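You operate a simulated robot arm through the tools that you are given. There is no shell and no other tool. Be economical: measure what you need, move in short steps, check, and stop when the job is done.

You run a simulated two-armed robot. Do the job below in one go: nothing can be reset, and whatever is moved stays where it is left.

Task
Take the red regulator and leave it on the second silver rack shelf from the top. Press the yellow injectors button two times. Take the fuel hose box on the top of the white shelf and put it away on the parts shelf of the grey rack. Take the mounts box on the top of the white shelf and put it away on the low shelf of the blue-legged table. Open the third cabinet drawer from the top, put the small red box on the top of the white shelf away in the inside from the top of the third drawer of the red tool cabinet and shut the drawer again. Open the fifth cabinet drawer from the top. Any order will do. Set down upright: mounts box.

Only the result counts: the job must be done as asked and must still hold three seconds after the hand-in. Knocking over, shifting, dropping, spilling or breaking anything else fails it.

Robot
Two 7-joint arms with fingered hands on one trunk, on a base that drives. Base frame: it is fixed to the floor where the robot stands at the start and does not move with it; the origin is under the middle of the robot, x ahead of it, y to its left, z up; the surface under the hand at the start is at about z = 0.85. Readings come in m, rad, newtons and seconds.
The left shoulder is at the start at [0.092, 0.124, 1.028], the right one opposite. With the tool pointing down near the work surface each hand reaches from about 0.52 to 0.9 m from the robot's upright axis, wherever it stands, measured 20 degrees to its own side. Places, roughly: fifth cabinet drawer [-1.3, 1, 0.4]; fuel hose box [0.75, -3.75, 1]; inside of the third drawer of the red tool cabinet [-1.3, 1.1, 0.7]; low shelf of the blue-legged table [-7.6, -0.7, 0.2]; mounts box [0.75, -3.5, 1]; parts shelf of the grey rack [-5.1, 1.1, 0.9]; red regulator [0.75, 0, 0.75]; second silver rack shelf [0.6, 1.1, 1]; small red box [0.75, -3.25, 1]; third cabinet drawer [-1.3, 1, 0.7]; yellow injectors button [-1.2, -4.3, 0.9]. Payload 3.6 kg a hand.
Tool frame (each hand has its own): the origin (TCP) lies between the finger pads and is the grasp point; the fingertips stand 0.034 m ahead of it; z points along the fingers, y is the line along which they close. Largest opening 0.116 m; the body of the gripper starts 0.04 m behind the TCP. The gripper is a hand of 5 fingers: y runs from the thumb to the fingers, the wrist lies at [-0.016, -0.16, -0.164] in the tool frame.
Orientation is told as [roll, pitch, yaw] about the base's x, y, z axes, in that order, counted from this pose: with the fingers straight down and the wrist toward the robot, the tool's x, y and z point along [0, 1, 0], [1, 0, 0] and [0, 0, -1] of the base frame.

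Tools
- The arms move only by the tool play_rows. It takes "left_deltas", "right_deltas" or both (then of equal length, played together; a hand with none holds still); each is a list that holds one entry, the list of rows, each a list of 6 numbers: the shift along the base's x, y, z in units of 300 mm (1.0 is 300 mm), then the turn, a rotation vector about the base's x, y, z in units of 60 degrees (1.0 is 60 degrees). In form: [[[tx, ty, tz, rx, ry, rz], ...]]. A call has 1 to 12 rows; each row is the pose to reach, as a shift and turn from the pose commanded when the call began. A call with a number of a shift or a turn outside -1 to 1 is refused whole. Each row takes 0.2 s and may step no farther than 0.05 m and 0.15 rad from the row before; otherwise, the whole call is refused. Where a pose cannot be reached the arm comes as near as it can. A force on the tool above 40 N (or 10 N above the force at the start of the call, whichever is more), or a blocked arm, ends the call early, and 0.2 s more pass. In this call time passes only in rows, and 0.2 s behind the last. It gives the time, the measured TCP pose, the force on the tool (base axes), the opening and the grip force at its end, in the units of the frame above (readings bear some noise), with the torque about the TCP (base axes, N m) and any sound that the robot's microphone picked up.
- Cameras (640 x 400 px; columns grow to the right, rows downward): "scene" is now at [0.2023, -0.0171, 1.2273]; the picture's right is [-0.17, -0.98, -0.00], its down [-0.29, 0.05, -0.96] and it looks along [0.94, -0.17, -0.29] (base axes); focal length 277 px, centre (320, 200). "left" rides on the left gripper at [-0.069, -0.134, -0.11] in its tool frame; the picture's right is [-0.77, -0.19, 0.61], its down [0.59, -0.58, 0.57] and it looks along [0.25, 0.80, 0.55] (tool axes); focal length 256 px, centre (320, 200). "right" rides on the right gripper at [0.069, -0.134, -0.11] in its tool frame; the picture's right is [-0.77, 0.19, -0.61], its down [-0.59, -0.58, 0.56] and it looks along [-0.25, 0.79, 0.55] (tool axes); focal length 256 px, centre (320, 200). There is no depth. A picture from a camera that has moved, and an enlarged one, comes with that camera's place and axes in the base frame and with its lens.
- camera(camera): a new picture of that camera. The clock stands still meanwhile.
- raise_lower(by): slides the trunk up (or, below 0, down) by that many m; the arms and the scene camera ride with it, the base frame stays. It gives what a move gives, with no picture.
- drive_base(legs): drives the robot by 1 to 6 legs, each [ahead, turn to the left] in m and rad, along the robot's own axes; the way and the turn of a leg run together, so that a leg with both is an arc; at most 1.5 m and 3.142 rad a leg. The arms and the cameras ride along, it lands a little off, and it stops where it bumps. It gives what a move gives.
- move_fingers(index, middle, ring, little, thumb_bend, thumb_turn, hand): sets how far each is bent, from 0 (flat) to 100 (curled in); at 30 the hand is open as for a grip, at 70 the pads meet at the TCP. One left out holds its place. A second passes; each finger stops where it meets its share of the squeeze, and holds until it gets a number again. It is the only way to open and close the hand. It gives what a move gives, with no picture; readings hold the bend of each and the force on index, middle, ring, little, thumb and palm. thumb_turn goes from beside the hand (0) to across from the fingers (100), as for a grip.
- pan_tilt(pan, tilt): turns the head with the scene camera to pan (to the left, within 1.501 rad either way) and tilt (down, from -0.506 to 1.204), counted from straight ahead of the robot. It gives what a move gives.
- close_up(camera, box): a new picture of the part [left, top, right, bottom] of that camera's present view, enlarged. The clock stands still meanwhile.
- hand_in(): hands the job in; it is judged then, once.

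Work in short steps. Places have to be worked out from the pictures, the camera data and where the tool is seen: move nearer, look again, correct. Check each grasp and each placing, and mend what went wrong. You have 186 turns and 154 pictures in all, those below and enlarged ones among them. Open the grippers and draw the arms clear of the work before you hand the job in, unless the task says otherwise; then end with one line.

The tools are called after ">>>" as name(argument=value, ...) on one line, values as JSON. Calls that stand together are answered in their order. play_rows: Moves the arms, as the interface text tells. Its arguments: {"type":"object","properties":{"left_deltas":{"type":"array"},"right_deltas":{"type":"array"}},"required":[]} The other tools are called the same way: raise_lower (by) slides the trunk up or down; move_fingers (index, middle, ring, little, thumb_bend, thumb_turn, hand) moves the fingers one by one; drive_base (legs) drives the base; pan_tilt (pan, tilt) turns the head that bears the scene camera; camera (camera) takes a picture; close_up (camera, box) takes an enlarged picture of a part of a camera's view; hand_in () hands the job in.

At the start:

```text
time_s: 0.0
left_position: [0.5787, 0.1523, 1.1047]
left_tool_rot: [-0.001, 0.001, 0.0]
left_contact_force: [0.4, 0.1, 0.5]
left_ft_torque: [-0.01, 0.0, 0.0]
left_finger_gap: 0.1157
left_grasp_force: 0.1
left_shape: jaw
left_bend: [30.0, 30.0, 30.0, 30.0, 30.0, 97.0]
left_finger forces: [0.1, 0.0, 0.1, 0.1, 0.1, 0.0]
right_position: [0.5129, -0.301, 1.0364]
right_tool_rot: [-0.001, 0.0, -0.002]
right_contact_force: [0.7, -0.3, 0.6]
right_ft_torque: [-0.02, 0.02, -0.01]
right_finger_gap: 0.1159
right_grasp_force: 0.2
right_shape: jaw
right_bend: [30.0, 30.0, 30.0, 30.0, 30.0, 97.0]
right_finger forces: [0.0, 0.0, 0.1, 0.0, 0.0, 0.0]
trunk travel left (down, up): [-0.225, 0.537]
robot x, y, heading: [-0.0019, 0.0013, 0.002]
head pan, tilt: [-0.175, 0.295]
```

scene: 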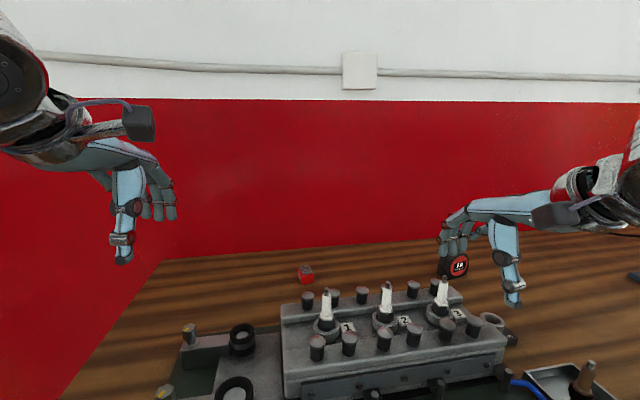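
right: 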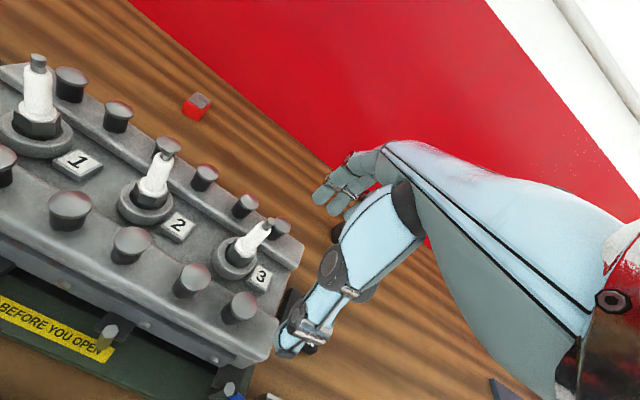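
left: 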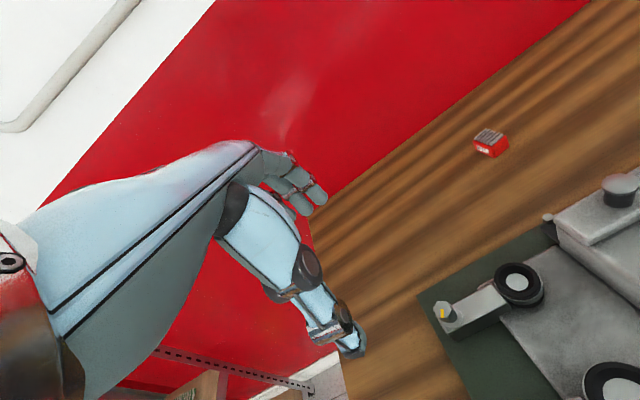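

The small red item beyond the engine block may be the regulator. I'll zoom in on it.

>>> close_up(camera="scene", box=[260, 240, 360, 302])

>>> close_up(camera="left", box=[420, 100, 580, 200])

>>> pan_tilt(pan=0, tilt=0.8)

>>> camera(camera="scene")

>>> pan_tilt(pan=1.1, tilt=0.3)

>>> camera(camera="scene")

```text
6.40 times, centred on (310, 271) of scene
camera zoom: at [0.2023, -0.0171, 1.2273], right [-0.17, -0.98, 0.0], down [-0.29, 0.05, -0.96], along [0.94, -0.17, -0.29], focal length 1772 px, centre (384, -254)
```

zoom: 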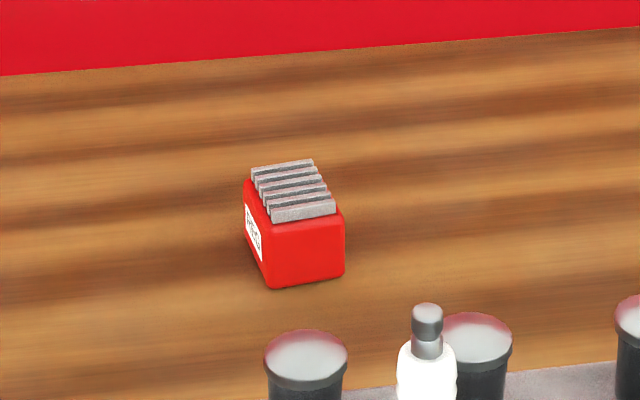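

```text
4.00 times, centred on (500, 150) of left
camera zoom: at [0.4462, 0.082, 1.2152], right [-0.19, -0.77, -0.61], down [-0.58, 0.59, -0.56], along [0.79, 0.25, -0.55], focal length 1024 px, centre (-400, 400)
```

zoom: 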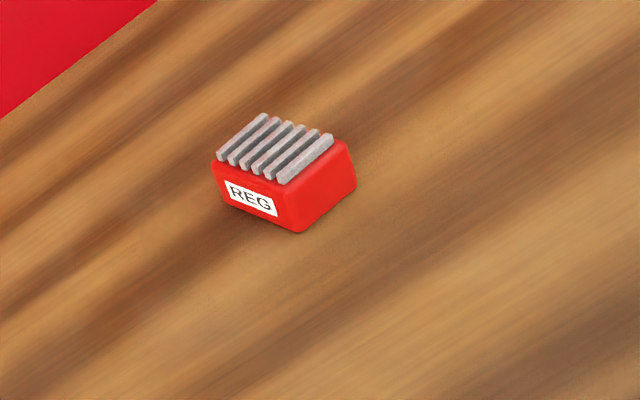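

```text
time_s: 0.9
left_position: [0.5794, 0.1504, 1.105]
left_tool_rot: [-0.001, 0.003, 0.0]
left_contact_force: [0.6, 0.0, 0.3]
left_ft_torque: [0.0, -0.02, 0.02]
left_finger_gap: 0.1158
left_grasp_force: 0.1
left_shape: jaw
left_bend: [30.0, 30.0, 30.0, 30.0, 30.0, 97.0]
left_finger forces: [0.0, 0.0, 0.0, 0.0, 0.1, 0.0]
right_position: [0.5123, -0.3018, 1.0371]
right_tool_rot: [0.0, 0.002, 0.0]
right_contact_force: [-0.1, -0.3, -0.5]
right_ft_torque: [0.01, -0.03, -0.02]
right_finger_gap: 0.1158
right_grasp_force: 0.1
right_shape: jaw
right_bend: [30.0, 30.0, 30.0, 30.0, 30.0, 97.0]
right_finger forces: [0.0, 0.0, 0.0, 0.0, 0.1, 0.0]
trunk travel left (down, up): [-0.225, 0.537]
robot x, y, heading: [-0.002, -0.0012, 0.0]
head pan, tilt: [0.0, 0.799]
```

```text
148 pictures are left
camera scene: at [0.191, -0.001, 1.1826], right [0.0, -1.0, 0.0], down [-0.72, 0.0, -0.7], along [0.7, 0.0, -0.72], focal length 277 px, centre (320, 200)
```

scene: 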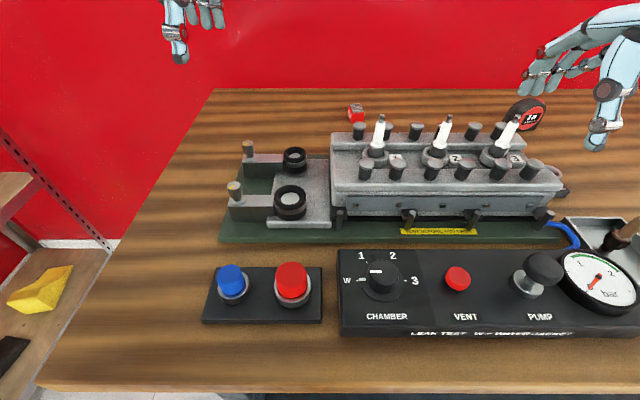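

```text
time_s: 2.3
left_position: [0.5789, 0.1513, 1.1043]
left_tool_rot: [0.001, 0.002, 0.0]
left_contact_force: [1.0, -0.6, -0.9]
left_ft_torque: [0.03, -0.01, -0.02]
left_finger_gap: 0.1159
left_grasp_force: 0.0
left_shape: jaw
left_bend: [30.0, 30.0, 30.0, 30.0, 30.0, 97.0]
left_finger forces: [0.0, 0.1, 0.1, 0.0, 0.1, 0.0]
right_position: [0.5119, -0.3014, 1.0371]
right_tool_rot: [-0.002, 0.001, -0.001]
right_contact_force: [0.2, -0.1, 0.7]
right_ft_torque: [0.02, 0.03, -0.01]
right_finger_gap: 0.1159
right_grasp_force: 0.1
right_shape: jaw
right_bend: [30.0, 30.0, 30.0, 30.0, 30.0, 97.0]
right_finger forces: [0.0, 0.0, 0.0, 0.0, 0.1, 0.1]
trunk travel left (down, up): [-0.225, 0.537]
robot x, y, heading: [-0.0003, 0.0016, -0.003]
head pan, tilt: [1.1, 0.3]
```

```text
147 pictures are left
camera scene: at [0.1528, 0.0822, 1.2268], right [0.89, -0.45, 0.0], down [-0.14, -0.26, -0.96], along [0.43, 0.85, -0.3], focal length 277 px, centre (320, 200)
```

scene: 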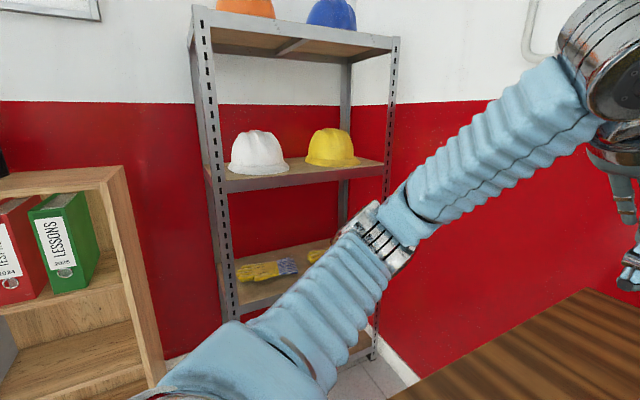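

The red regulator ("REG") sits at about (0.778, -0.085), with the table at z≈0.85. I'll bring the left hand over it with the wrist turned to the left, so that the arm stays clear of the engine block.

>>> play_rows(left_deltas=[[[0.08, -0.1, 0, 0, 0, -0.125], [0.16, -0.2, 0, 0, 0, -0.25], [0.24, -0.3, 0, 0, 0, -0.375], [0.32, -0.4, 0, 0, 0, -0.5], [0.4, -0.5, 0, 0, 0, -0.625], [0.48, -0.6, 0, 0, 0, -0.75], [0.56, -0.7, 0, 0, 0, -0.875], [0.66, -0.79, 0, 0, 0, -1.0]]])

>>> play_rows(left_deltas=[[[0, 0, -0.1, 0, 0, -0.11], [0, 0, -0.2, 0, 0, -0.22], [0, 0, -0.3, 0, 0, -0.33]]])

>>> pan_tilt(pan=0, tilt=0.4)

>>> camera(camera="scene")

>>> camera(camera="left")

```text
time_s: 4.1
left_position: [0.7253, -0.0696, 1.0689]
left_tool_rot: [-0.003, -0.001, -1.043]
left_contact_force: [-1.1, 0.7, -0.4]
left_ft_torque: [-0.09, -0.04, 0.0]
left_finger_gap: 0.1158
left_grasp_force: 0.0
left_shape: jaw
left_bend: [30.0, 30.0, 30.0, 30.0, 30.0, 97.0]
left_finger forces: [0.1, 0.0, 0.0, 0.0, 0.1, 0.1]
left hand out of reach, approached as far as the arm can: row 8
right_position: [0.5161, -0.2963, 1.0354]
right_tool_rot: [-0.004, 0.004, 0.003]
right_contact_force: [0.3, 0.4, 1.0]
right_ft_torque: [-0.05, 0.0, -0.03]
right_finger_gap: 0.1159
right_grasp_force: 0.1
right_shape: jaw
right_bend: [30.0, 30.0, 30.0, 30.0, 30.0, 97.0]
right_finger forces: [0.1, 0.1, 0.0, 0.0, 0.1, 0.1]
trunk travel left (down, up): [-0.225, 0.537]
robot x, y, heading: [-0.0034, -0.0008, 0.007]
head pan, tilt: [1.1, 0.3]
```

```text
time_s: 4.9
left_position: [0.7166, -0.0761, 0.9783]
left_tool_rot: [-0.001, 0.001, -1.394]
left_contact_force: [-0.3, 0.3, 0.6]
left_ft_torque: [0.02, 0.02, 0.02]
left_finger_gap: 0.1159
left_grasp_force: 0.0
left_shape: jaw
left_bend: [30.0, 30.0, 30.0, 30.0, 30.0, 97.0]
left_finger forces: [0.0, 0.0, 0.1, 0.0, 0.0, 0.0]
left hand out of reach, approached as far as the arm can: row 3
right_position: [0.5141, -0.3013, 1.0352]
right_tool_rot: [0.0, 0.004, -0.001]
right_contact_force: [0.4, 0.2, -0.3]
right_ft_torque: [0.0, 0.01, -0.03]
right_finger_gap: 0.1158
right_grasp_force: 0.1
right_shape: jaw
right_bend: [30.0, 30.0, 30.0, 30.0, 30.0, 97.0]
right_finger forces: [0.0, 0.0, 0.0, 0.0, 0.0, 0.0]
trunk travel left (down, up): [-0.225, 0.537]
robot x, y, heading: [-0.0008, -0.0016, -0.004]
head pan, tilt: [1.1, 0.3]
```

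```text
time_s: 6.2
left_position: [0.7181, -0.0752, 0.9799]
left_tool_rot: [-0.001, 0.001, -1.391]
left_contact_force: [-0.1, 0.1, 0.8]
left_ft_torque: [-0.03, -0.01, 0.02]
left_finger_gap: 0.116
left_grasp_force: 0.2
left_shape: jaw
left_bend: [30.0, 30.0, 30.0, 30.0, 30.0, 97.0]
left_finger forces: [0.1, 0.1, 0.0, 0.0, 0.0, 0.1]
right_position: [0.5145, -0.3024, 1.0361]
right_tool_rot: [0.0, 0.003, -0.001]
right_contact_force: [0.3, -0.3, 0.5]
right_ft_torque: [0.03, 0.03, 0.02]
right_finger_gap: 0.116
right_grasp_force: 0.1
right_shape: jaw
right_bend: [30.0, 30.0, 30.0, 30.0, 30.0, 97.0]
right_finger forces: [0.0, 0.1, 0.0, 0.0, 0.0, 0.1]
trunk travel left (down, up): [-0.225, 0.537]
robot x, y, heading: [-0.0003, 0.005, 0.004]
head pan, tilt: [0.0, 0.4]
```

```text
146 pictures are left
camera scene: at [0.2033, -0.0015, 1.2176], right [0.0, -1.0, 0.0], down [-0.39, 0.0, -0.92], along [0.92, 0.0, -0.39], focal length 277 px, centre (320, 200)
```

scene: 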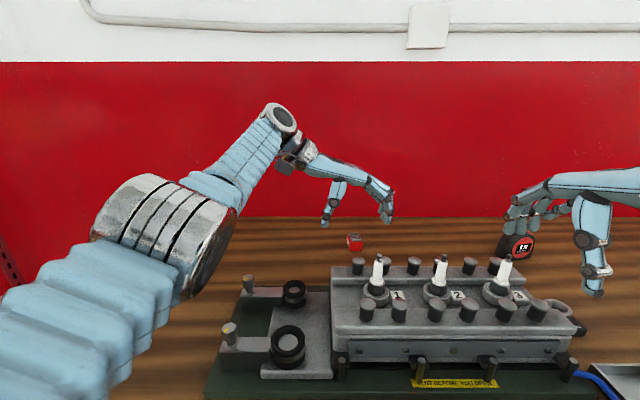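

```text
145 pictures are left
camera left: at [0.6254, 0.0438, 1.0906], right [-0.79, 0.05, -0.61], down [0.48, 0.67, -0.57], along [0.38, -0.74, -0.56], focal length 256 px, centre (320, 200)
```

left: 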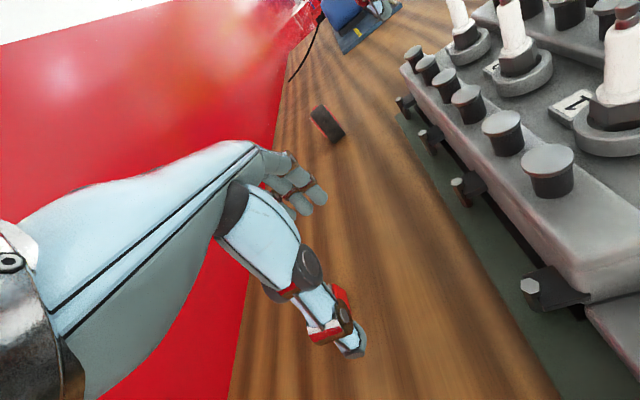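

The regulator is just out of reach like this. I'll raise the trunk for clearance and turn the base right by 0.42 rad, which brings the left shoulder nearer.

>>> raise_lower(by=0.15)

>>> drive_base(legs=[[0, -0.42]])

>>> camera(camera="scene")

```text
time_s: 8.0
left_position: [0.6743, -0.0727, 1.2206]
left_tool_rot: [0.14, -0.024, -1.392]
left_contact_force: [-0.1, 0.1, -0.7]
left_ft_torque: [0.0, 0.0, -0.01]
left_finger_gap: 0.1163
left_grasp_force: 0.1
left_shape: jaw
left_bend: [30.0, 30.0, 30.0, 30.0, 30.0, 97.0]
left_finger forces: [0.0, 0.0, 0.1, 0.0, 0.0, 0.0]
right_position: [0.5131, -0.3018, 1.1857]
right_tool_rot: [0.001, 0.001, -0.002]
right_contact_force: [0.5, -0.9, -0.1]
right_ft_torque: [0.03, 0.04, -0.01]
right_finger_gap: 0.116
right_grasp_force: 0.1
right_shape: jaw
right_bend: [30.0, 30.0, 30.0, 30.0, 30.0, 97.0]
right_finger forces: [0.1, 0.1, 0.1, 0.0, 0.0, 0.0]
trunk travel left (down, up): [-0.375, 0.387]
robot x, y, heading: [0.0042, 0.0012, -0.002]
head pan, tilt: [0.0, 0.4]
```

```text
time_s: 9.6
left_position: [0.5847, -0.3432, 1.2213]
left_tool_rot: [0.144, -0.024, -1.818]
left_contact_force: [0.5, -0.7, -1.0]
left_ft_torque: [-0.07, 0.03, -0.01]
left_finger_gap: 0.1159
left_grasp_force: 0.1
left_shape: jaw
left_bend: [30.0, 30.0, 30.0, 30.0, 30.0, 97.0]
left_finger forces: [0.0, 0.0, 0.0, 0.0, 0.0, 0.0]
right_position: [0.3439, -0.4857, 1.1864]
right_tool_rot: [0.0, 0.003, -0.423]
right_contact_force: [-0.8, 0.1, -1.1]
right_ft_torque: [0.0, 0.0, -0.02]
right_finger_gap: 0.1158
right_grasp_force: 0.1
right_shape: jaw
right_bend: [30.0, 30.0, 30.0, 30.0, 30.0, 97.0]
right_finger forces: [0.1, 0.0, 0.0, 0.0, 0.0, 0.0]
trunk travel left (down, up): [-0.375, 0.387]
robot x, y, heading: [0.0038, -0.004, -0.418]
head pan, tilt: [0.0, 0.4]
```

```text
144 pictures are left
camera scene: at [0.1312, -0.0597, 1.3715], right [-0.41, -0.91, 0.0], down [-0.35, 0.16, -0.92], along [0.84, -0.38, -0.39], focal length 277 px, centre (320, 200)
```

scene: 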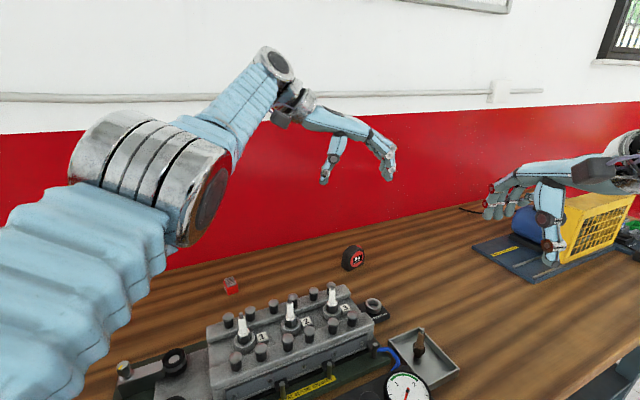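

The view is clear. I'll level the left hand, then carry it over the regulator at (0.775, -0.085).

>>> play_rows(left_deltas=[[[0, 0.05, 0, 0.055, 0.128, 0], [0.1, 0.15, -0.05, 0.055, 0.128, 0.1], [0.2, 0.27, -0.1, 0.055, 0.128, 0.2], [0.3, 0.39, -0.15, 0.055, 0.128, 0.3], [0.4, 0.51, -0.2, 0.055, 0.128, 0.4], [0.48, 0.63, -0.25, 0.055, 0.128, 0.45], [0.56, 0.75, -0.3, 0.055, 0.128, 0.45], [0.63, 0.86, -0.35, 0.055, 0.128, 0.45]]])

>>> camera(camera="left")

>>> camera(camera="scene")

```text
time_s: 11.4
left_position: [0.7531, -0.0877, 1.115]
left_tool_rot: [0.011, 0.032, -1.344]
left_contact_force: [0.9, 1.1, -0.5]
left_ft_torque: [0.0, 0.0, 0.01]
left_finger_gap: 0.116
left_grasp_force: 0.0
left_shape: jaw
left_bend: [30.0, 30.0, 30.0, 30.0, 30.0, 97.0]
left_finger forces: [0.0, 0.0, 0.0, 0.0, 0.0, 0.0]
left hand out of reach, approached as far as the arm can: row 1, 2, 7, 8
right_position: [0.3453, -0.4836, 1.1866]
right_tool_rot: [0.0, 0.001, -0.42]
right_contact_force: [-0.1, 0.9, 0.8]
right_ft_torque: [-0.01, -0.01, -0.01]
right_finger_gap: 0.1159
right_grasp_force: 0.2
right_shape: jaw
right_bend: [30.0, 30.0, 30.0, 30.0, 30.0, 97.0]
right_finger forces: [0.0, 0.0, 0.1, 0.0, 0.0, 0.0]
trunk travel left (down, up): [-0.375, 0.387]
robot x, y, heading: [0.0028, 0.0007, -0.421]
head pan, tilt: [0.0, 0.4]
```

```text
143 pictures are left
camera left: at [0.6561, 0.0239, 1.2293], right [-0.79, 0.03, -0.61], down [0.45, 0.71, -0.54], along [0.42, -0.7, -0.58], focal length 256 px, centre (320, 200)
```

left: 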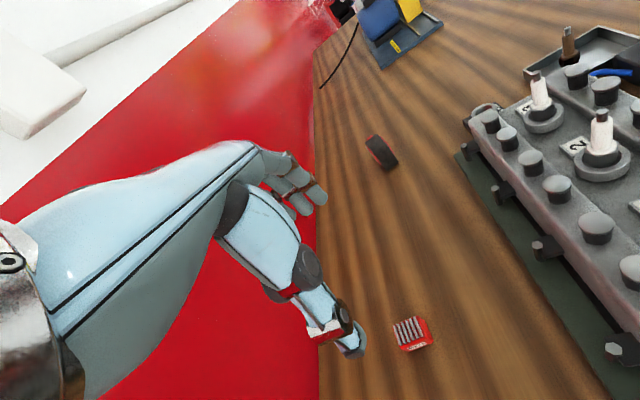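

```text
142 pictures are left
camera scene: at [0.1318, -0.0586, 1.3715], right [-0.41, -0.91, 0.0], down [-0.36, 0.16, -0.92], along [0.84, -0.38, -0.39], focal length 277 px, centre (320, 200)
```

scene: 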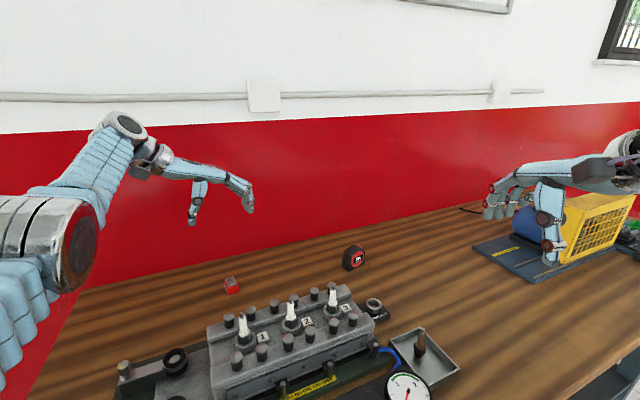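

The regulator works out at (0.777, -0.084), and both views agree. I'll lower the trunk to descend, then fine-position the hand.

>>> raise_lower(by=-0.13)

>>> play_rows(left_deltas=[[[0.04, 0.01, -0.05, 0, 0, 0], [0.08, 0.015, -0.1, 0, 0, 0]]])

>>> camera(camera="left")

>>> camera(camera="scene")

```text
time_s: 13.0
left_position: [0.7534, -0.0894, 0.9858]
left_tool_rot: [0.01, 0.034, -1.345]
left_contact_force: [-0.4, 0.7, 0.4]
left_ft_torque: [0.0, 0.0, -0.02]
left_finger_gap: 0.1158
left_grasp_force: 0.0
left_shape: jaw
left_bend: [30.0, 30.0, 30.0, 30.0, 30.0, 97.0]
left_finger forces: [0.0, 0.1, 0.1, 0.1, 0.0, 0.0]
right_position: [0.344, -0.4845, 1.0565]
right_tool_rot: [0.0, -0.001, -0.423]
right_contact_force: [-0.1, 0.9, 0.6]
right_ft_torque: [-0.01, 0.01, -0.04]
right_finger_gap: 0.1159
right_grasp_force: 0.0
right_shape: jaw
right_bend: [30.0, 30.0, 30.0, 30.0, 30.0, 97.0]
right_finger forces: [0.0, 0.0, 0.1, 0.0, 0.0, 0.0]
trunk travel left (down, up): [-0.245, 0.517]
robot x, y, heading: [-0.0001, -0.0014, -0.416]
head pan, tilt: [0.0, 0.4]
```

```text
time_s: 13.6
left_position: [0.7754, -0.0849, 0.9555]
left_tool_rot: [0.01, 0.032, -1.347]
left_contact_force: [-0.3, 0.3, -0.5]
left_ft_torque: [0.01, 0.0, -0.02]
left_finger_gap: 0.1156
left_grasp_force: 0.1
left_shape: jaw
left_bend: [30.0, 30.0, 30.0, 30.0, 30.0, 97.0]
left_finger forces: [0.0, 0.1, 0.0, 0.1, 0.1, 0.1]
right_position: [0.3444, -0.4851, 1.0562]
right_tool_rot: [0.001, 0.002, -0.422]
right_contact_force: [-0.8, -0.1, -0.4]
right_ft_torque: [-0.02, 0.02, 0.0]
right_finger_gap: 0.1158
right_grasp_force: 0.0
right_shape: jaw
right_bend: [30.0, 30.0, 30.0, 30.0, 30.0, 97.0]
right_finger forces: [0.0, 0.0, 0.0, 0.1, 0.0, 0.1]
trunk travel left (down, up): [-0.245, 0.517]
robot x, y, heading: [0.0009, 0.001, -0.423]
head pan, tilt: [0.0, 0.4]
```

```text
141 pictures are left
camera left: at [0.6796, 0.0265, 1.0706], right [-0.79, 0.03, -0.61], down [0.45, 0.71, -0.54], along [0.42, -0.7, -0.58], focal length 256 px, centre (320, 200)
```

left: 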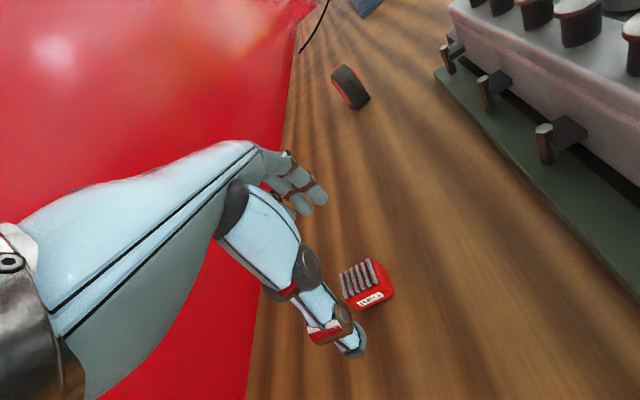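

```text
140 pictures are left
camera scene: at [0.1769, -0.0793, 1.2384], right [-0.41, -0.91, 0.0], down [-0.36, 0.16, -0.92], along [0.84, -0.38, -0.39], focal length 277 px, centre (320, 200)
```

scene: 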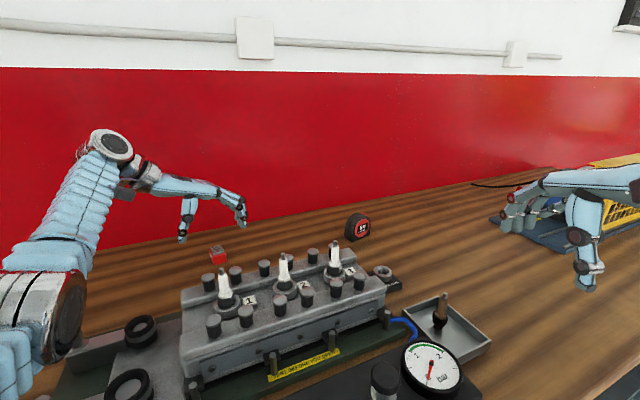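

I'll descend about 67 mm so the TCP is level with the box top.

>>> play_rows(left_deltas=[[[0.003, 0.007, -0.08, 0, 0, 0], [0.003, 0.01, -0.15, 0, 0, 0], [0.003, 0.012, -0.22, 0, 0, 0]]])

>>> camera(camera="left")

>>> close_up(camera="scene", box=[150, 180, 310, 280])

```text
time_s: 14.4
left_position: [0.7783, -0.0797, 0.8904]
left_tool_rot: [0.009, 0.031, -1.347]
left_contact_force: [0.9, 0.1, 0.5]
left_ft_torque: [0.0, -0.01, 0.02]
left_finger_gap: 0.1159
left_grasp_force: 0.1
left_shape: jaw
left_bend: [30.0, 30.0, 30.0, 30.0, 30.0, 97.0]
left_finger forces: [0.0, 0.0, 0.0, 0.0, 0.0, 0.0]
right_position: [0.3448, -0.4846, 1.0546]
right_tool_rot: [0.0, 0.001, -0.422]
right_contact_force: [-0.5, -0.5, 0.1]
right_ft_torque: [0.01, -0.04, 0.0]
right_finger_gap: 0.1159
right_grasp_force: 0.0
right_shape: jaw
right_bend: [30.0, 30.0, 30.0, 30.0, 30.0, 97.0]
right_finger forces: [0.0, 0.1, 0.1, 0.1, 0.0, 0.0]
trunk travel left (down, up): [-0.245, 0.517]
robot x, y, heading: [-0.0, -0.0032, -0.42]
head pan, tilt: [0.0, 0.4]
```

```text
139 pictures are left
camera left: at [0.6824, 0.0312, 1.0039], right [-0.79, 0.03, -0.61], down [0.45, 0.71, -0.54], along [0.42, -0.7, -0.58], focal length 256 px, centre (320, 200)
```

left: 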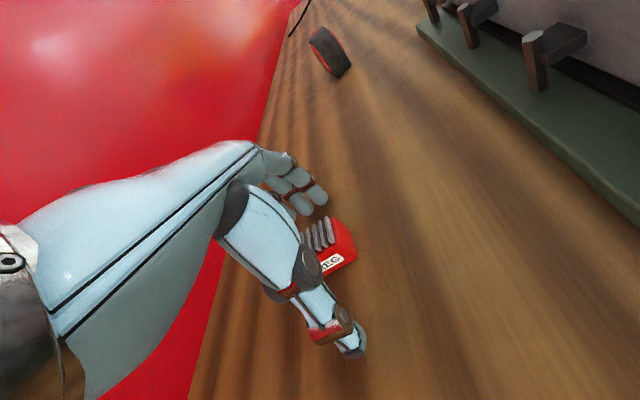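

```text
4.00 times, centred on (230, 230) of scene
camera zoom: at [0.177, -0.0791, 1.2384], right [-0.41, -0.91, 0.0], down [-0.36, 0.16, -0.92], along [0.84, -0.38, -0.39], focal length 1108 px, centre (680, 80)
```

zoom: 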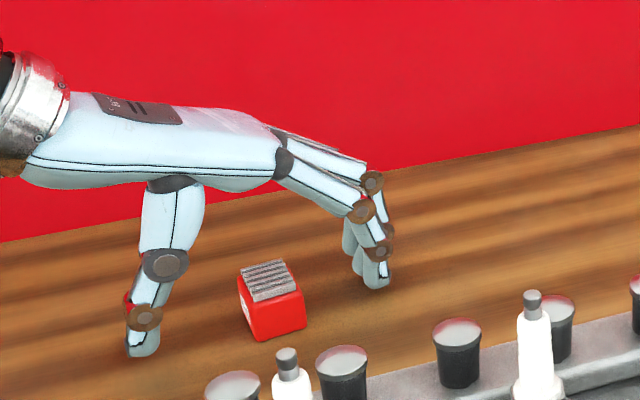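

The box sits centred between thumb and fingers. I'll close.

>>> move_fingers(hand="left", index=75, middle=75, ring=75, little=75, thumb_bend=75)

>>> close_up(camera="scene", box=[150, 180, 310, 280])

```text
time_s: 15.4
left_position: [0.7784, -0.0806, 0.8915]
left_tool_rot: [0.008, 0.03, -1.345]
left_contact_force: [1.3, 0.6, -0.5]
left_ft_torque: [0.0, -0.03, 0.01]
left_finger_gap: 0.0255
left_grasp_force: 24.9
left_shape: fingers
left_bend: [64.0, 63.0, 75.0, 75.0, 63.0, 96.0]
left_finger forces: [13.5, 11.6, 0.0, 0.1, 25.1, 0.0]
right_position: [0.3441, -0.4856, 1.0569]
right_tool_rot: [0.0, 0.003, -0.424]
right_contact_force: [-0.2, 0.6, 0.2]
right_ft_torque: [-0.02, -0.02, -0.01]
right_finger_gap: 0.1158
right_grasp_force: 0.1
right_shape: jaw
right_bend: [30.0, 30.0, 30.0, 30.0, 30.0, 97.0]
right_finger forces: [0.0, 0.0, 0.0, 0.0, 0.0, 0.0]
trunk travel left (down, up): [-0.245, 0.517]
robot x, y, heading: [0.0017, -0.0007, -0.419]
head pan, tilt: [0.0, 0.4]
```

```text
4.00 times, centred on (230, 230) of scene
camera zoom: at [0.1769, -0.0791, 1.2384], right [-0.41, -0.91, 0.0], down [-0.36, 0.16, -0.92], along [0.84, -0.38, -0.39], focal length 1108 px, centre (680, 80)
```

zoom: 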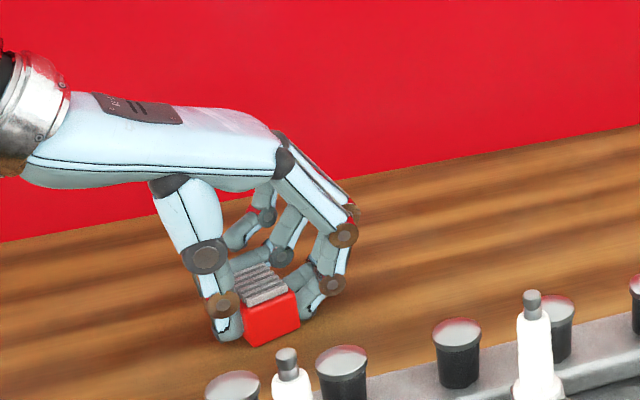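

Gripped with about 25 N. I'll lift with the trunk and then drive back to a clear place to look at the rack.

>>> raise_lower(by=0.25)

>>> camera(camera="scene")

```text
time_s: 18.0
left_position: [0.7577, -0.0715, 1.2309]
left_tool_rot: [0.115, -0.049, -1.346]
left_contact_force: [1.1, -0.6, -1.4]
left_ft_torque: [0.0, -0.01, 0.01]
left_finger_gap: 0.0255
left_grasp_force: 25.2
left_shape: fingers
left_bend: [64.0, 63.0, 75.0, 75.0, 63.0, 96.0]
left_finger forces: [13.3, 11.6, 0.0, 0.0, 25.1, 0.0]
right_position: [0.3444, -0.4859, 1.3065]
right_tool_rot: [0.001, 0.001, -0.423]
right_contact_force: [-0.3, -0.5, -0.3]
right_ft_torque: [-0.03, -0.03, 0.0]
right_finger_gap: 0.1157
right_grasp_force: 0.1
right_shape: jaw
right_bend: [30.0, 30.0, 30.0, 30.0, 30.0, 97.0]
right_finger forces: [0.1, 0.0, 0.1, 0.0, 0.0, 0.1]
trunk travel left (down, up): [-0.495, 0.267]
robot x, y, heading: [-0.0005, 0.0007, -0.422]
head pan, tilt: [0.0, 0.4]
```

```text
136 pictures are left
camera scene: at [0.1083, -0.0484, 1.4924], right [-0.41, -0.91, 0.0], down [-0.36, 0.16, -0.92], along [0.84, -0.38, -0.39], focal length 277 px, centre (320, 200)
```

scene: 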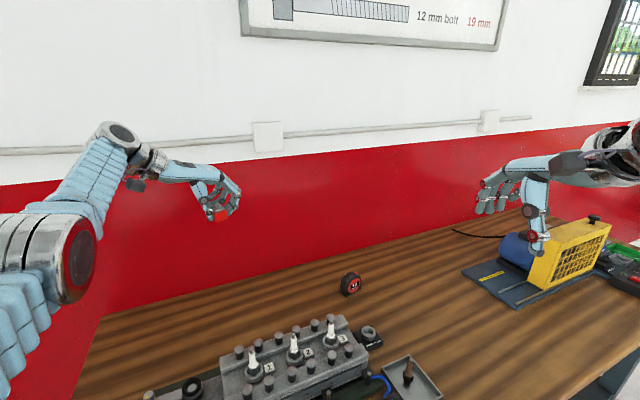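

The regulator is held. I'll pull the left arm in, then turn the base back to heading 0 and look towards the rack.

>>> play_rows(left_deltas=[[[-0.12, 0.06, 0, 0, 0, 0], [-0.24, 0.12, 0, 0, 0, 0], [-0.36, 0.18, 0, 0, 0, 0], [-0.48, 0.24, 0, 0, 0, 0], [-0.6, 0.3, 0, 0, 0, 0]]])

>>> drive_base(legs=[[0, 0.9]])

>>> pan_tilt(pan=0.7, tilt=0.4)

>>> camera(camera="scene")

>>> pan_tilt(pan=1.5, tilt=0.4)

>>> camera(camera="scene")

```text
time_s: 19.2
left_position: [0.5768, 0.0244, 1.2342]
left_tool_rot: [0.114, -0.049, -1.345]
left_contact_force: [-0.9, 0.3, -0.4]
left_ft_torque: [-0.02, -0.01, -0.04]
left_finger_gap: 0.0256
left_grasp_force: 24.8
left_shape: fingers
left_bend: [64.0, 63.0, 75.0, 75.0, 63.0, 96.0]
left_finger forces: [13.4, 11.4, 0.1, 0.1, 24.8, 0.0]
right_position: [0.3444, -0.4836, 1.3079]
right_tool_rot: [0.0, 0.0, -0.422]
right_contact_force: [0.0, -0.8, 0.1]
right_ft_torque: [-0.01, -0.01, -0.01]
right_finger_gap: 0.1157
right_grasp_force: 0.0
right_shape: jaw
right_bend: [30.0, 30.0, 30.0, 30.0, 30.0, 97.0]
right_finger forces: [0.0, 0.0, 0.0, 0.1, 0.0, 0.0]
trunk travel left (down, up): [-0.495, 0.267]
robot x, y, heading: [-0.0019, -0.002, -0.422]
head pan, tilt: [0.0, 0.4]
```

```text
time_s: 21.9
left_position: [0.334, 0.4719, 1.2341]
left_tool_rot: [0.114, -0.049, -0.428]
left_contact_force: [0.3, 0.4, -1.4]
left_ft_torque: [-0.03, -0.02, 0.0]
left_finger_gap: 0.0254
left_grasp_force: 24.6
left_shape: fingers
left_bend: [64.0, 63.0, 75.0, 75.0, 63.0, 96.0]
left_finger forces: [13.3, 11.4, 0.0, 0.0, 24.8, 0.0]
right_position: [0.5943, -0.0201, 1.3053]
right_tool_rot: [0.0, 0.001, 0.497]
right_contact_force: [0.5, -0.1, 0.9]
right_ft_torque: [-0.01, 0.01, 0.0]
right_finger_gap: 0.1159
right_grasp_force: 0.0
right_shape: jaw
right_bend: [30.0, 30.0, 30.0, 30.0, 30.0, 97.0]
right_finger forces: [0.0, 0.0, 0.0, 0.0, 0.0, 0.0]
trunk travel left (down, up): [-0.495, 0.267]
robot x, y, heading: [-0.0035, 0.0024, 0.499]
head pan, tilt: [0.0, 0.4]
```

```text
time_s: 23.0
left_position: [0.3328, 0.472, 1.2331]
left_tool_rot: [0.114, -0.049, -0.425]
left_contact_force: [-0.2, 0.6, -0.9]
left_ft_torque: [0.01, 0.06, 0.01]
left_finger_gap: 0.0255
left_grasp_force: 24.5
left_shape: fingers
left_bend: [64.0, 63.0, 75.0, 75.0, 63.0, 96.0]
left_finger forces: [13.4, 11.3, 0.0, 0.0, 24.7, 0.0]
right_position: [0.5952, -0.0206, 1.3066]
right_tool_rot: [0.0, 0.0, 0.497]
right_contact_force: [-0.8, -0.3, -1.1]
right_ft_torque: [0.01, -0.05, -0.05]
right_finger_gap: 0.1159
right_grasp_force: 0.1
right_shape: jaw
right_bend: [30.0, 30.0, 30.0, 30.0, 30.0, 97.0]
right_finger forces: [0.0, 0.0, 0.1, 0.1, 0.1, 0.0]
trunk travel left (down, up): [-0.495, 0.267]
robot x, y, heading: [-0.001, -0.0017, 0.493]
head pan, tilt: [0.7, 0.4]
```

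```text
135 pictures are left
camera scene: at [0.0564, 0.0967, 1.4925], right [0.93, -0.36, 0.0], down [-0.14, -0.36, -0.92], along [0.34, 0.86, -0.39], focal length 277 px, centre (320, 200)
```

scene: 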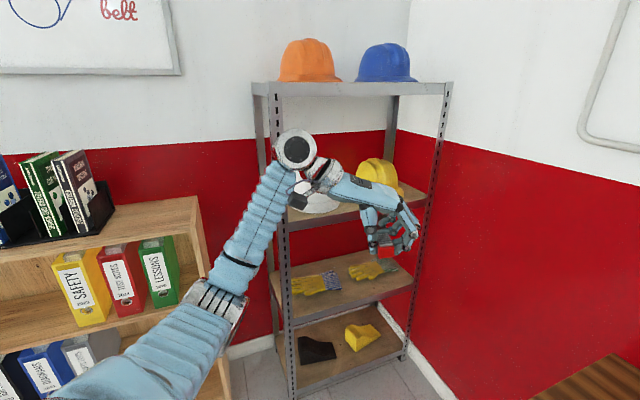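

```text
time_s: 24.1
left_position: [0.3325, 0.4716, 1.2337]
left_tool_rot: [0.114, -0.048, -0.427]
left_contact_force: [0.2, -0.1, -0.5]
left_ft_torque: [-0.01, 0.04, 0.0]
left_finger_gap: 0.0252
left_grasp_force: 24.6
left_shape: fingers
left_bend: [64.0, 63.0, 75.0, 75.0, 63.0, 96.0]
left_finger forces: [13.3, 11.3, 0.0, 0.0, 24.7, 0.1]
right_position: [0.5953, -0.0198, 1.3064]
right_tool_rot: [0.0, 0.003, 0.496]
right_contact_force: [0.2, 0.6, -0.5]
right_ft_torque: [0.01, 0.0, -0.02]
right_finger_gap: 0.116
right_grasp_force: 0.0
right_shape: jaw
right_bend: [30.0, 30.0, 30.0, 30.0, 30.0, 97.0]
right_finger forces: [0.1, 0.0, 0.0, 0.0, 0.0, 0.0]
trunk travel left (down, up): [-0.495, 0.267]
robot x, y, heading: [-0.003, 0.001, 0.497]
head pan, tilt: [1.499, 0.4]
```

```text
134 pictures are left
camera scene: at [-0.0156, 0.0947, 1.4925], right [0.91, 0.41, 0.0], down [0.16, -0.35, -0.92], along [-0.38, 0.84, -0.39], focal length 277 px, centre (320, 200)
```

scene: 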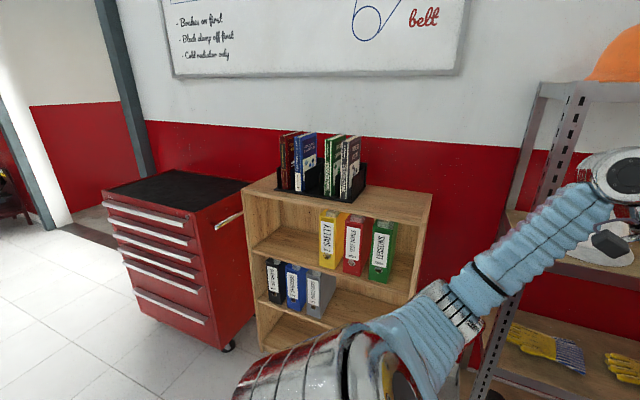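

From the two views, the second shelf's front edge is near y≈1.0 at z≈1.0. There is a free strip about 13 cm deep in front of the helmets. I'll level the hand, bring it in front of the chest and turn it so the wrist points back to the robot.

>>> play_rows(left_deltas=[[[0.06, -0.11, 0, -0.04, 0.043, 0], [0.12, -0.22, 0, -0.08, 0.087, 0], [0.18, -0.33, 0, -0.08, 0.087, 0], [0.239, -0.44, 0, -0.08, 0.087, 0]]])

>>> play_rows(left_deltas=[[[0, 0, 0, 0, 0, 0.125], [0, 0, 0, 0, 0, 0.25], [0, 0, 0, 0, 0, 0.375], [0, 0, 0, 0, 0, 0.5], [0, 0, 0, 0, 0, 0.625], [0, 0, 0, 0, 0, 0.75], [0, 0, 0, 0, 0, 0.875], [0, 0, 0, 0, 0, 1.0]]])

>>> drive_base(legs=[[0, -0.497], [-0.4, 0], [0, 0.716]])

>>> pan_tilt(pan=0.3, tilt=0.4)

>>> camera(camera="scene")

```text
time_s: 25.1
left_position: [0.4072, 0.3403, 1.2355]
left_tool_rot: [0.0, 0.0, -0.424]
left_contact_force: [-0.3, -0.1, -1.0]
left_ft_torque: [0.02, 0.02, 0.0]
left_finger_gap: 0.0254
left_grasp_force: 24.0
left_shape: fingers
left_bend: [64.0, 63.0, 75.0, 75.0, 63.0, 96.0]
left_finger forces: [13.4, 11.5, 0.1, 0.0, 24.5, 0.0]
right_position: [0.5949, -0.0197, 1.3052]
right_tool_rot: [-0.002, 0.001, 0.498]
right_contact_force: [0.5, -0.5, -0.6]
right_ft_torque: [0.02, 0.01, 0.04]
right_finger_gap: 0.116
right_grasp_force: 0.0
right_shape: jaw
right_bend: [30.0, 30.0, 30.0, 30.0, 30.0, 97.0]
right_finger forces: [0.0, 0.1, 0.0, 0.0, 0.1, 0.1]
trunk travel left (down, up): [-0.495, 0.267]
robot x, y, heading: [0.0018, -0.0031, 0.495]
head pan, tilt: [1.499, 0.4]
```

```text
time_s: 26.9
left_position: [0.4045, 0.3393, 1.2339]
left_tool_rot: [0.002, 0.0, 0.624]
left_contact_force: [-0.3, -0.4, -0.6]
left_ft_torque: [0.03, -0.02, 0.02]
left_finger_gap: 0.0252
left_grasp_force: 24.5
left_shape: fingers
left_bend: [64.0, 63.0, 75.0, 75.0, 63.0, 96.0]
left_finger forces: [13.4, 11.1, 0.1, 0.1, 24.6, 0.0]
right_position: [0.5953, -0.0209, 1.3055]
right_tool_rot: [0.001, 0.0, 0.499]
right_contact_force: [-0.4, -0.2, -0.1]
right_ft_torque: [0.0, 0.01, 0.02]
right_finger_gap: 0.1161
right_grasp_force: 0.1
right_shape: jaw
right_bend: [30.0, 30.0, 30.0, 30.0, 30.0, 97.0]
right_finger forces: [0.0, 0.1, 0.1, 0.0, 0.0, 0.0]
trunk travel left (down, up): [-0.495, 0.267]
robot x, y, heading: [-0.0027, -0.0002, 0.499]
head pan, tilt: [1.499, 0.4]
```

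```text
time_s: 32.7
left_position: [-0.0688, 0.4085, 1.234]
left_tool_rot: [0.002, -0.002, 0.818]
left_contact_force: [0.5, 0.6, -1.0]
left_ft_torque: [0.02, 0.06, -0.02]
left_finger_gap: 0.0252
left_grasp_force: 23.7
left_shape: fingers
left_bend: [64.0, 64.0, 75.0, 75.0, 63.0, 96.0]
left_finger forces: [13.0, 11.0, 0.0, 0.0, 24.0, 0.0]
right_position: [0.1888, 0.0926, 1.3058]
right_tool_rot: [-0.001, 0.001, 0.691]
right_contact_force: [0.0, 0.0, 0.5]
right_ft_torque: [-0.03, 0.01, 0.0]
right_finger_gap: 0.116
right_grasp_force: 0.1
right_shape: jaw
right_bend: [30.0, 30.0, 30.0, 30.0, 30.0, 97.0]
right_finger forces: [0.0, 0.0, 0.1, 0.1, 0.1, 0.1]
trunk travel left (down, up): [-0.495, 0.267]
robot x, y, heading: [-0.4009, -0.0044, 0.694]
head pan, tilt: [1.499, 0.4]
```

```text
time_s: 34.1
left_position: [-0.0677, 0.4088, 1.2331]
left_tool_rot: [0.0, 0.0, 0.818]
left_contact_force: [0.9, 0.2, -0.5]
left_ft_torque: [-0.02, 0.01, 0.01]
left_finger_gap: 0.0252
left_grasp_force: 24.0
left_shape: fingers
left_bend: [64.0, 64.0, 75.0, 75.0, 63.0, 96.0]
left_finger forces: [12.9, 11.0, 0.0, 0.0, 23.9, 0.1]
right_position: [0.1867, 0.0914, 1.3072]
right_tool_rot: [-0.001, 0.003, 0.691]
right_contact_force: [0.5, 0.0, -0.3]
right_ft_torque: [-0.03, -0.02, 0.03]
right_finger_gap: 0.1158
right_grasp_force: 0.0
right_shape: jaw
right_bend: [30.0, 30.0, 30.0, 30.0, 30.0, 97.0]
right_finger forces: [0.0, 0.0, 0.1, 0.1, 0.0, 0.1]
trunk travel left (down, up): [-0.495, 0.267]
robot x, y, heading: [-0.397, -0.003, 0.69]
head pan, tilt: [0.3, 0.4]
```

```text
133 pictures are left
camera scene: at [-0.3293, 0.089, 1.4925], right [0.84, -0.55, 0.0], down [-0.21, -0.33, -0.92], along [0.5, 0.77, -0.39], focal length 277 px, centre (320, 200)
```

scene: 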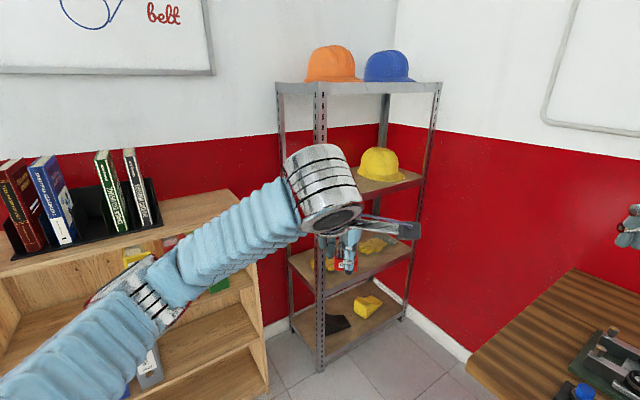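

The path along heading 0.69 is clear. I'll drive up to the rack.

>>> drive_base(legs=[[0.58, 0]])

>>> camera(camera="scene")

>>> camera(camera="left")

```text
time_s: 37.3
left_position: [0.3558, 0.7818, 1.2332]
left_tool_rot: [0.003, -0.001, 0.837]
left_contact_force: [1.0, -0.1, 0.0]
left_ft_torque: [0.03, -0.05, 0.01]
left_finger_gap: 0.0253
left_grasp_force: 23.9
left_shape: fingers
left_bend: [64.0, 64.0, 75.0, 75.0, 63.0, 96.0]
left_finger forces: [13.0, 11.0, 0.0, 0.0, 24.0, 0.0]
right_position: [0.6173, 0.4697, 1.3059]
right_tool_rot: [0.0, 0.003, 0.712]
right_contact_force: [0.3, -0.2, 0.8]
right_ft_torque: [0.03, -0.02, 0.01]
right_finger_gap: 0.1158
right_grasp_force: 0.1
right_shape: jaw
right_bend: [30.0, 30.0, 30.0, 30.0, 30.0, 97.0]
right_finger forces: [0.1, 0.0, 0.0, 0.1, 0.0, 0.0]
trunk travel left (down, up): [-0.495, 0.267]
robot x, y, heading: [0.0312, 0.3626, 0.712]
head pan, tilt: [0.3, 0.4]
```

```text
132 pictures are left
camera scene: at [0.1013, 0.456, 1.4925], right [0.85, -0.53, 0.0], down [-0.21, -0.33, -0.92], along [0.49, 0.78, -0.39], focal length 277 px, centre (320, 200)
```

scene: 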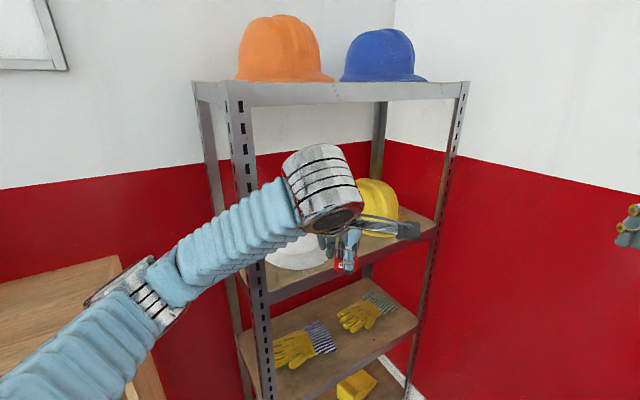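

```text
131 pictures are left
camera left: at [0.3177, 0.6351, 1.3438], right [0.44, -0.65, -0.61], down [-0.82, -0.03, -0.56], along [0.35, 0.76, -0.55], focal length 256 px, centre (320, 200)
```

left: 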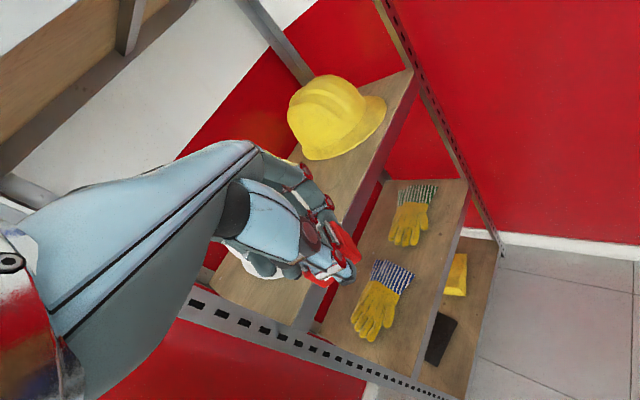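

I'll zoom in on the shelf to judge the free space.

>>> close_up(camera="scene", box=[240, 170, 448, 300])

>>> close_up(camera="left", box=[180, 60, 500, 260])

```text
3.08 times, centred on (344, 235) of scene
camera zoom: at [0.1013, 0.456, 1.4925], right [0.85, -0.53, 0.0], down [-0.21, -0.33, -0.92], along [0.49, 0.78, -0.39], focal length 852 px, centre (246, 92)
```

zoom: 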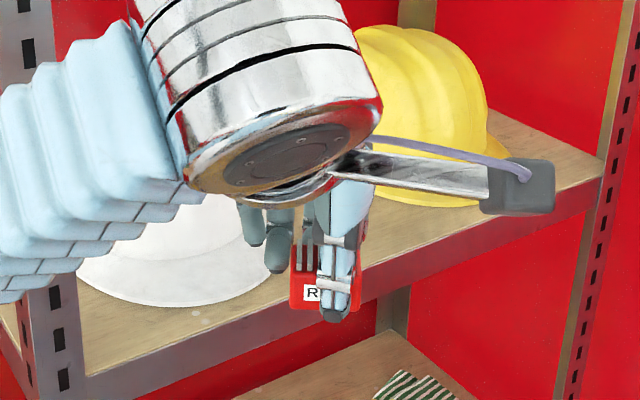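

```text
2.00 times, centred on (340, 160) of left
camera zoom: at [0.3177, 0.6351, 1.3438], right [0.44, -0.65, -0.61], down [-0.82, -0.03, -0.56], along [0.35, 0.76, -0.55], focal length 512 px, centre (280, 280)
```

zoom: 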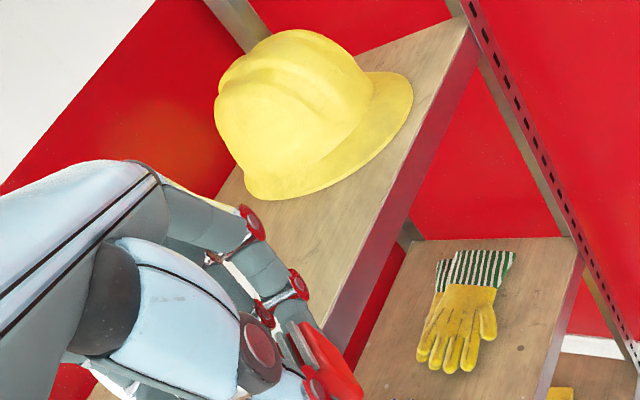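

The gap between the helmets spans x≈0.50–0.69, the front edge is at y≈0.985, and the shelf is at z≈1.0. I'll drive 8 cm closer.

>>> drive_base(legs=[[0.08, 0]])

```text
time_s: 38.9
left_position: [0.4091, 0.7429, 1.2969]
left_tool_rot: [-0.303, -0.161, 0.704]
left_contact_force: [2.0, 1.1, -0.4]
left_ft_torque: [0.01, 0.05, -0.03]
left_finger_gap: 0.0249
left_grasp_force: 24.6
left_shape: fingers
left_bend: [64.0, 64.0, 75.0, 75.0, 63.0, 95.0]
left_finger forces: [13.0, 11.8, 0.0, 0.0, 24.6, 0.1]
right_position: [0.5704, 0.4832, 1.2604]
right_tool_rot: [-0.035, 0.177, 0.709]
right_contact_force: [0.8, 2.2, -0.1]
right_ft_torque: [-0.12, 0.15, 0.06]
right_finger_gap: 0.116
right_grasp_force: 0.2
right_shape: jaw
right_bend: [30.0, 30.0, 30.0, 30.0, 30.0, 97.0]
right_finger forces: [0.1, 0.1, 0.0, 0.1, 0.1, 0.0]
trunk travel left (down, up): [-0.495, 0.267]
robot x, y, heading: [0.0951, 0.4162, 0.71]
head pan, tilt: [0.3, 0.4]
stopped in leg 1: the robot was blocked; the commanded pose is now the measured one
```

Something was touched, so I'll look.

>>> camera(camera="scene")

>>> pan_tilt(pan=-0.9, tilt=0.7)

>>> camera(camera="scene")

```text
128 pictures are left
camera scene: at [0.193, 0.532, 1.4927], right [0.85, -0.53, -0.01], down [-0.22, -0.34, -0.91], along [0.48, 0.78, -0.41], focal length 277 px, centre (320, 200)
```

scene: 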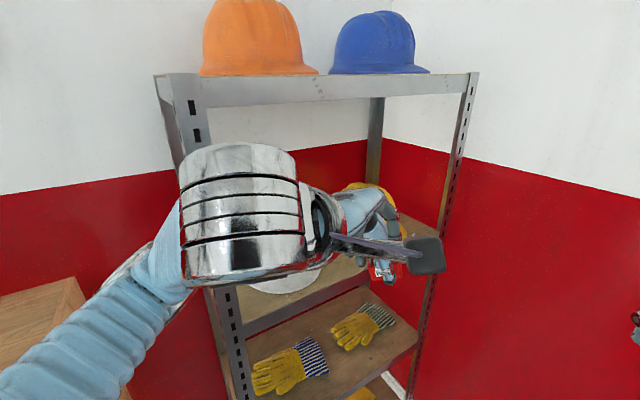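

```text
time_s: 40.3
left_position: [0.3907, 0.7703, 1.2789]
left_tool_rot: [-0.182, -0.142, 0.762]
left_contact_force: [-2.4, 4.1, 6.6]
left_ft_torque: [-0.31, 0.12, -0.23]
left_finger_gap: 0.025
left_grasp_force: 24.6
left_shape: fingers
left_bend: [64.0, 64.0, 75.0, 75.0, 63.0, 95.0]
left_finger forces: [13.0, 11.5, 0.0, 0.1, 24.3, 0.0]
right_position: [0.5856, 0.4951, 1.3059]
right_tool_rot: [-0.014, 0.039, 0.751]
right_contact_force: [-0.2, -0.1, 1.6]
right_ft_torque: [-0.06, 0.01, -0.04]
right_finger_gap: 0.1158
right_grasp_force: 0.1
right_shape: jaw
right_bend: [30.0, 30.0, 30.0, 30.0, 30.0, 97.0]
right_finger forces: [0.1, 0.1, 0.0, 0.0, 0.1, 0.0]
trunk travel left (down, up): [-0.495, 0.267]
robot x, y, heading: [0.0954, 0.4148, 0.718]
head pan, tilt: [-0.901, 0.7]
```

```text
127 pictures are left
camera scene: at [0.2041, 0.4214, 1.466], right [-0.18, -0.98, 0.0], down [-0.64, 0.12, -0.76], along [0.75, -0.14, -0.65], focal length 277 px, centre (320, 200)
```

scene: 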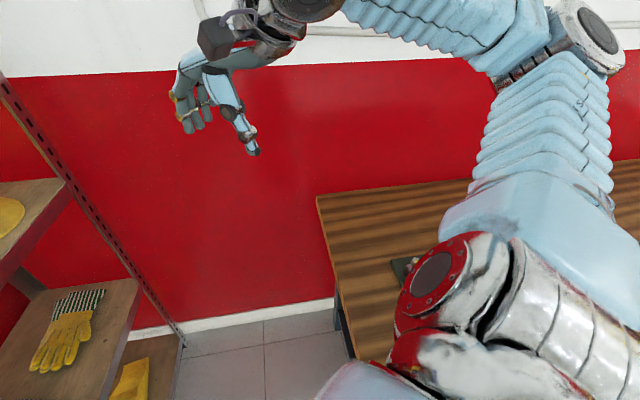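

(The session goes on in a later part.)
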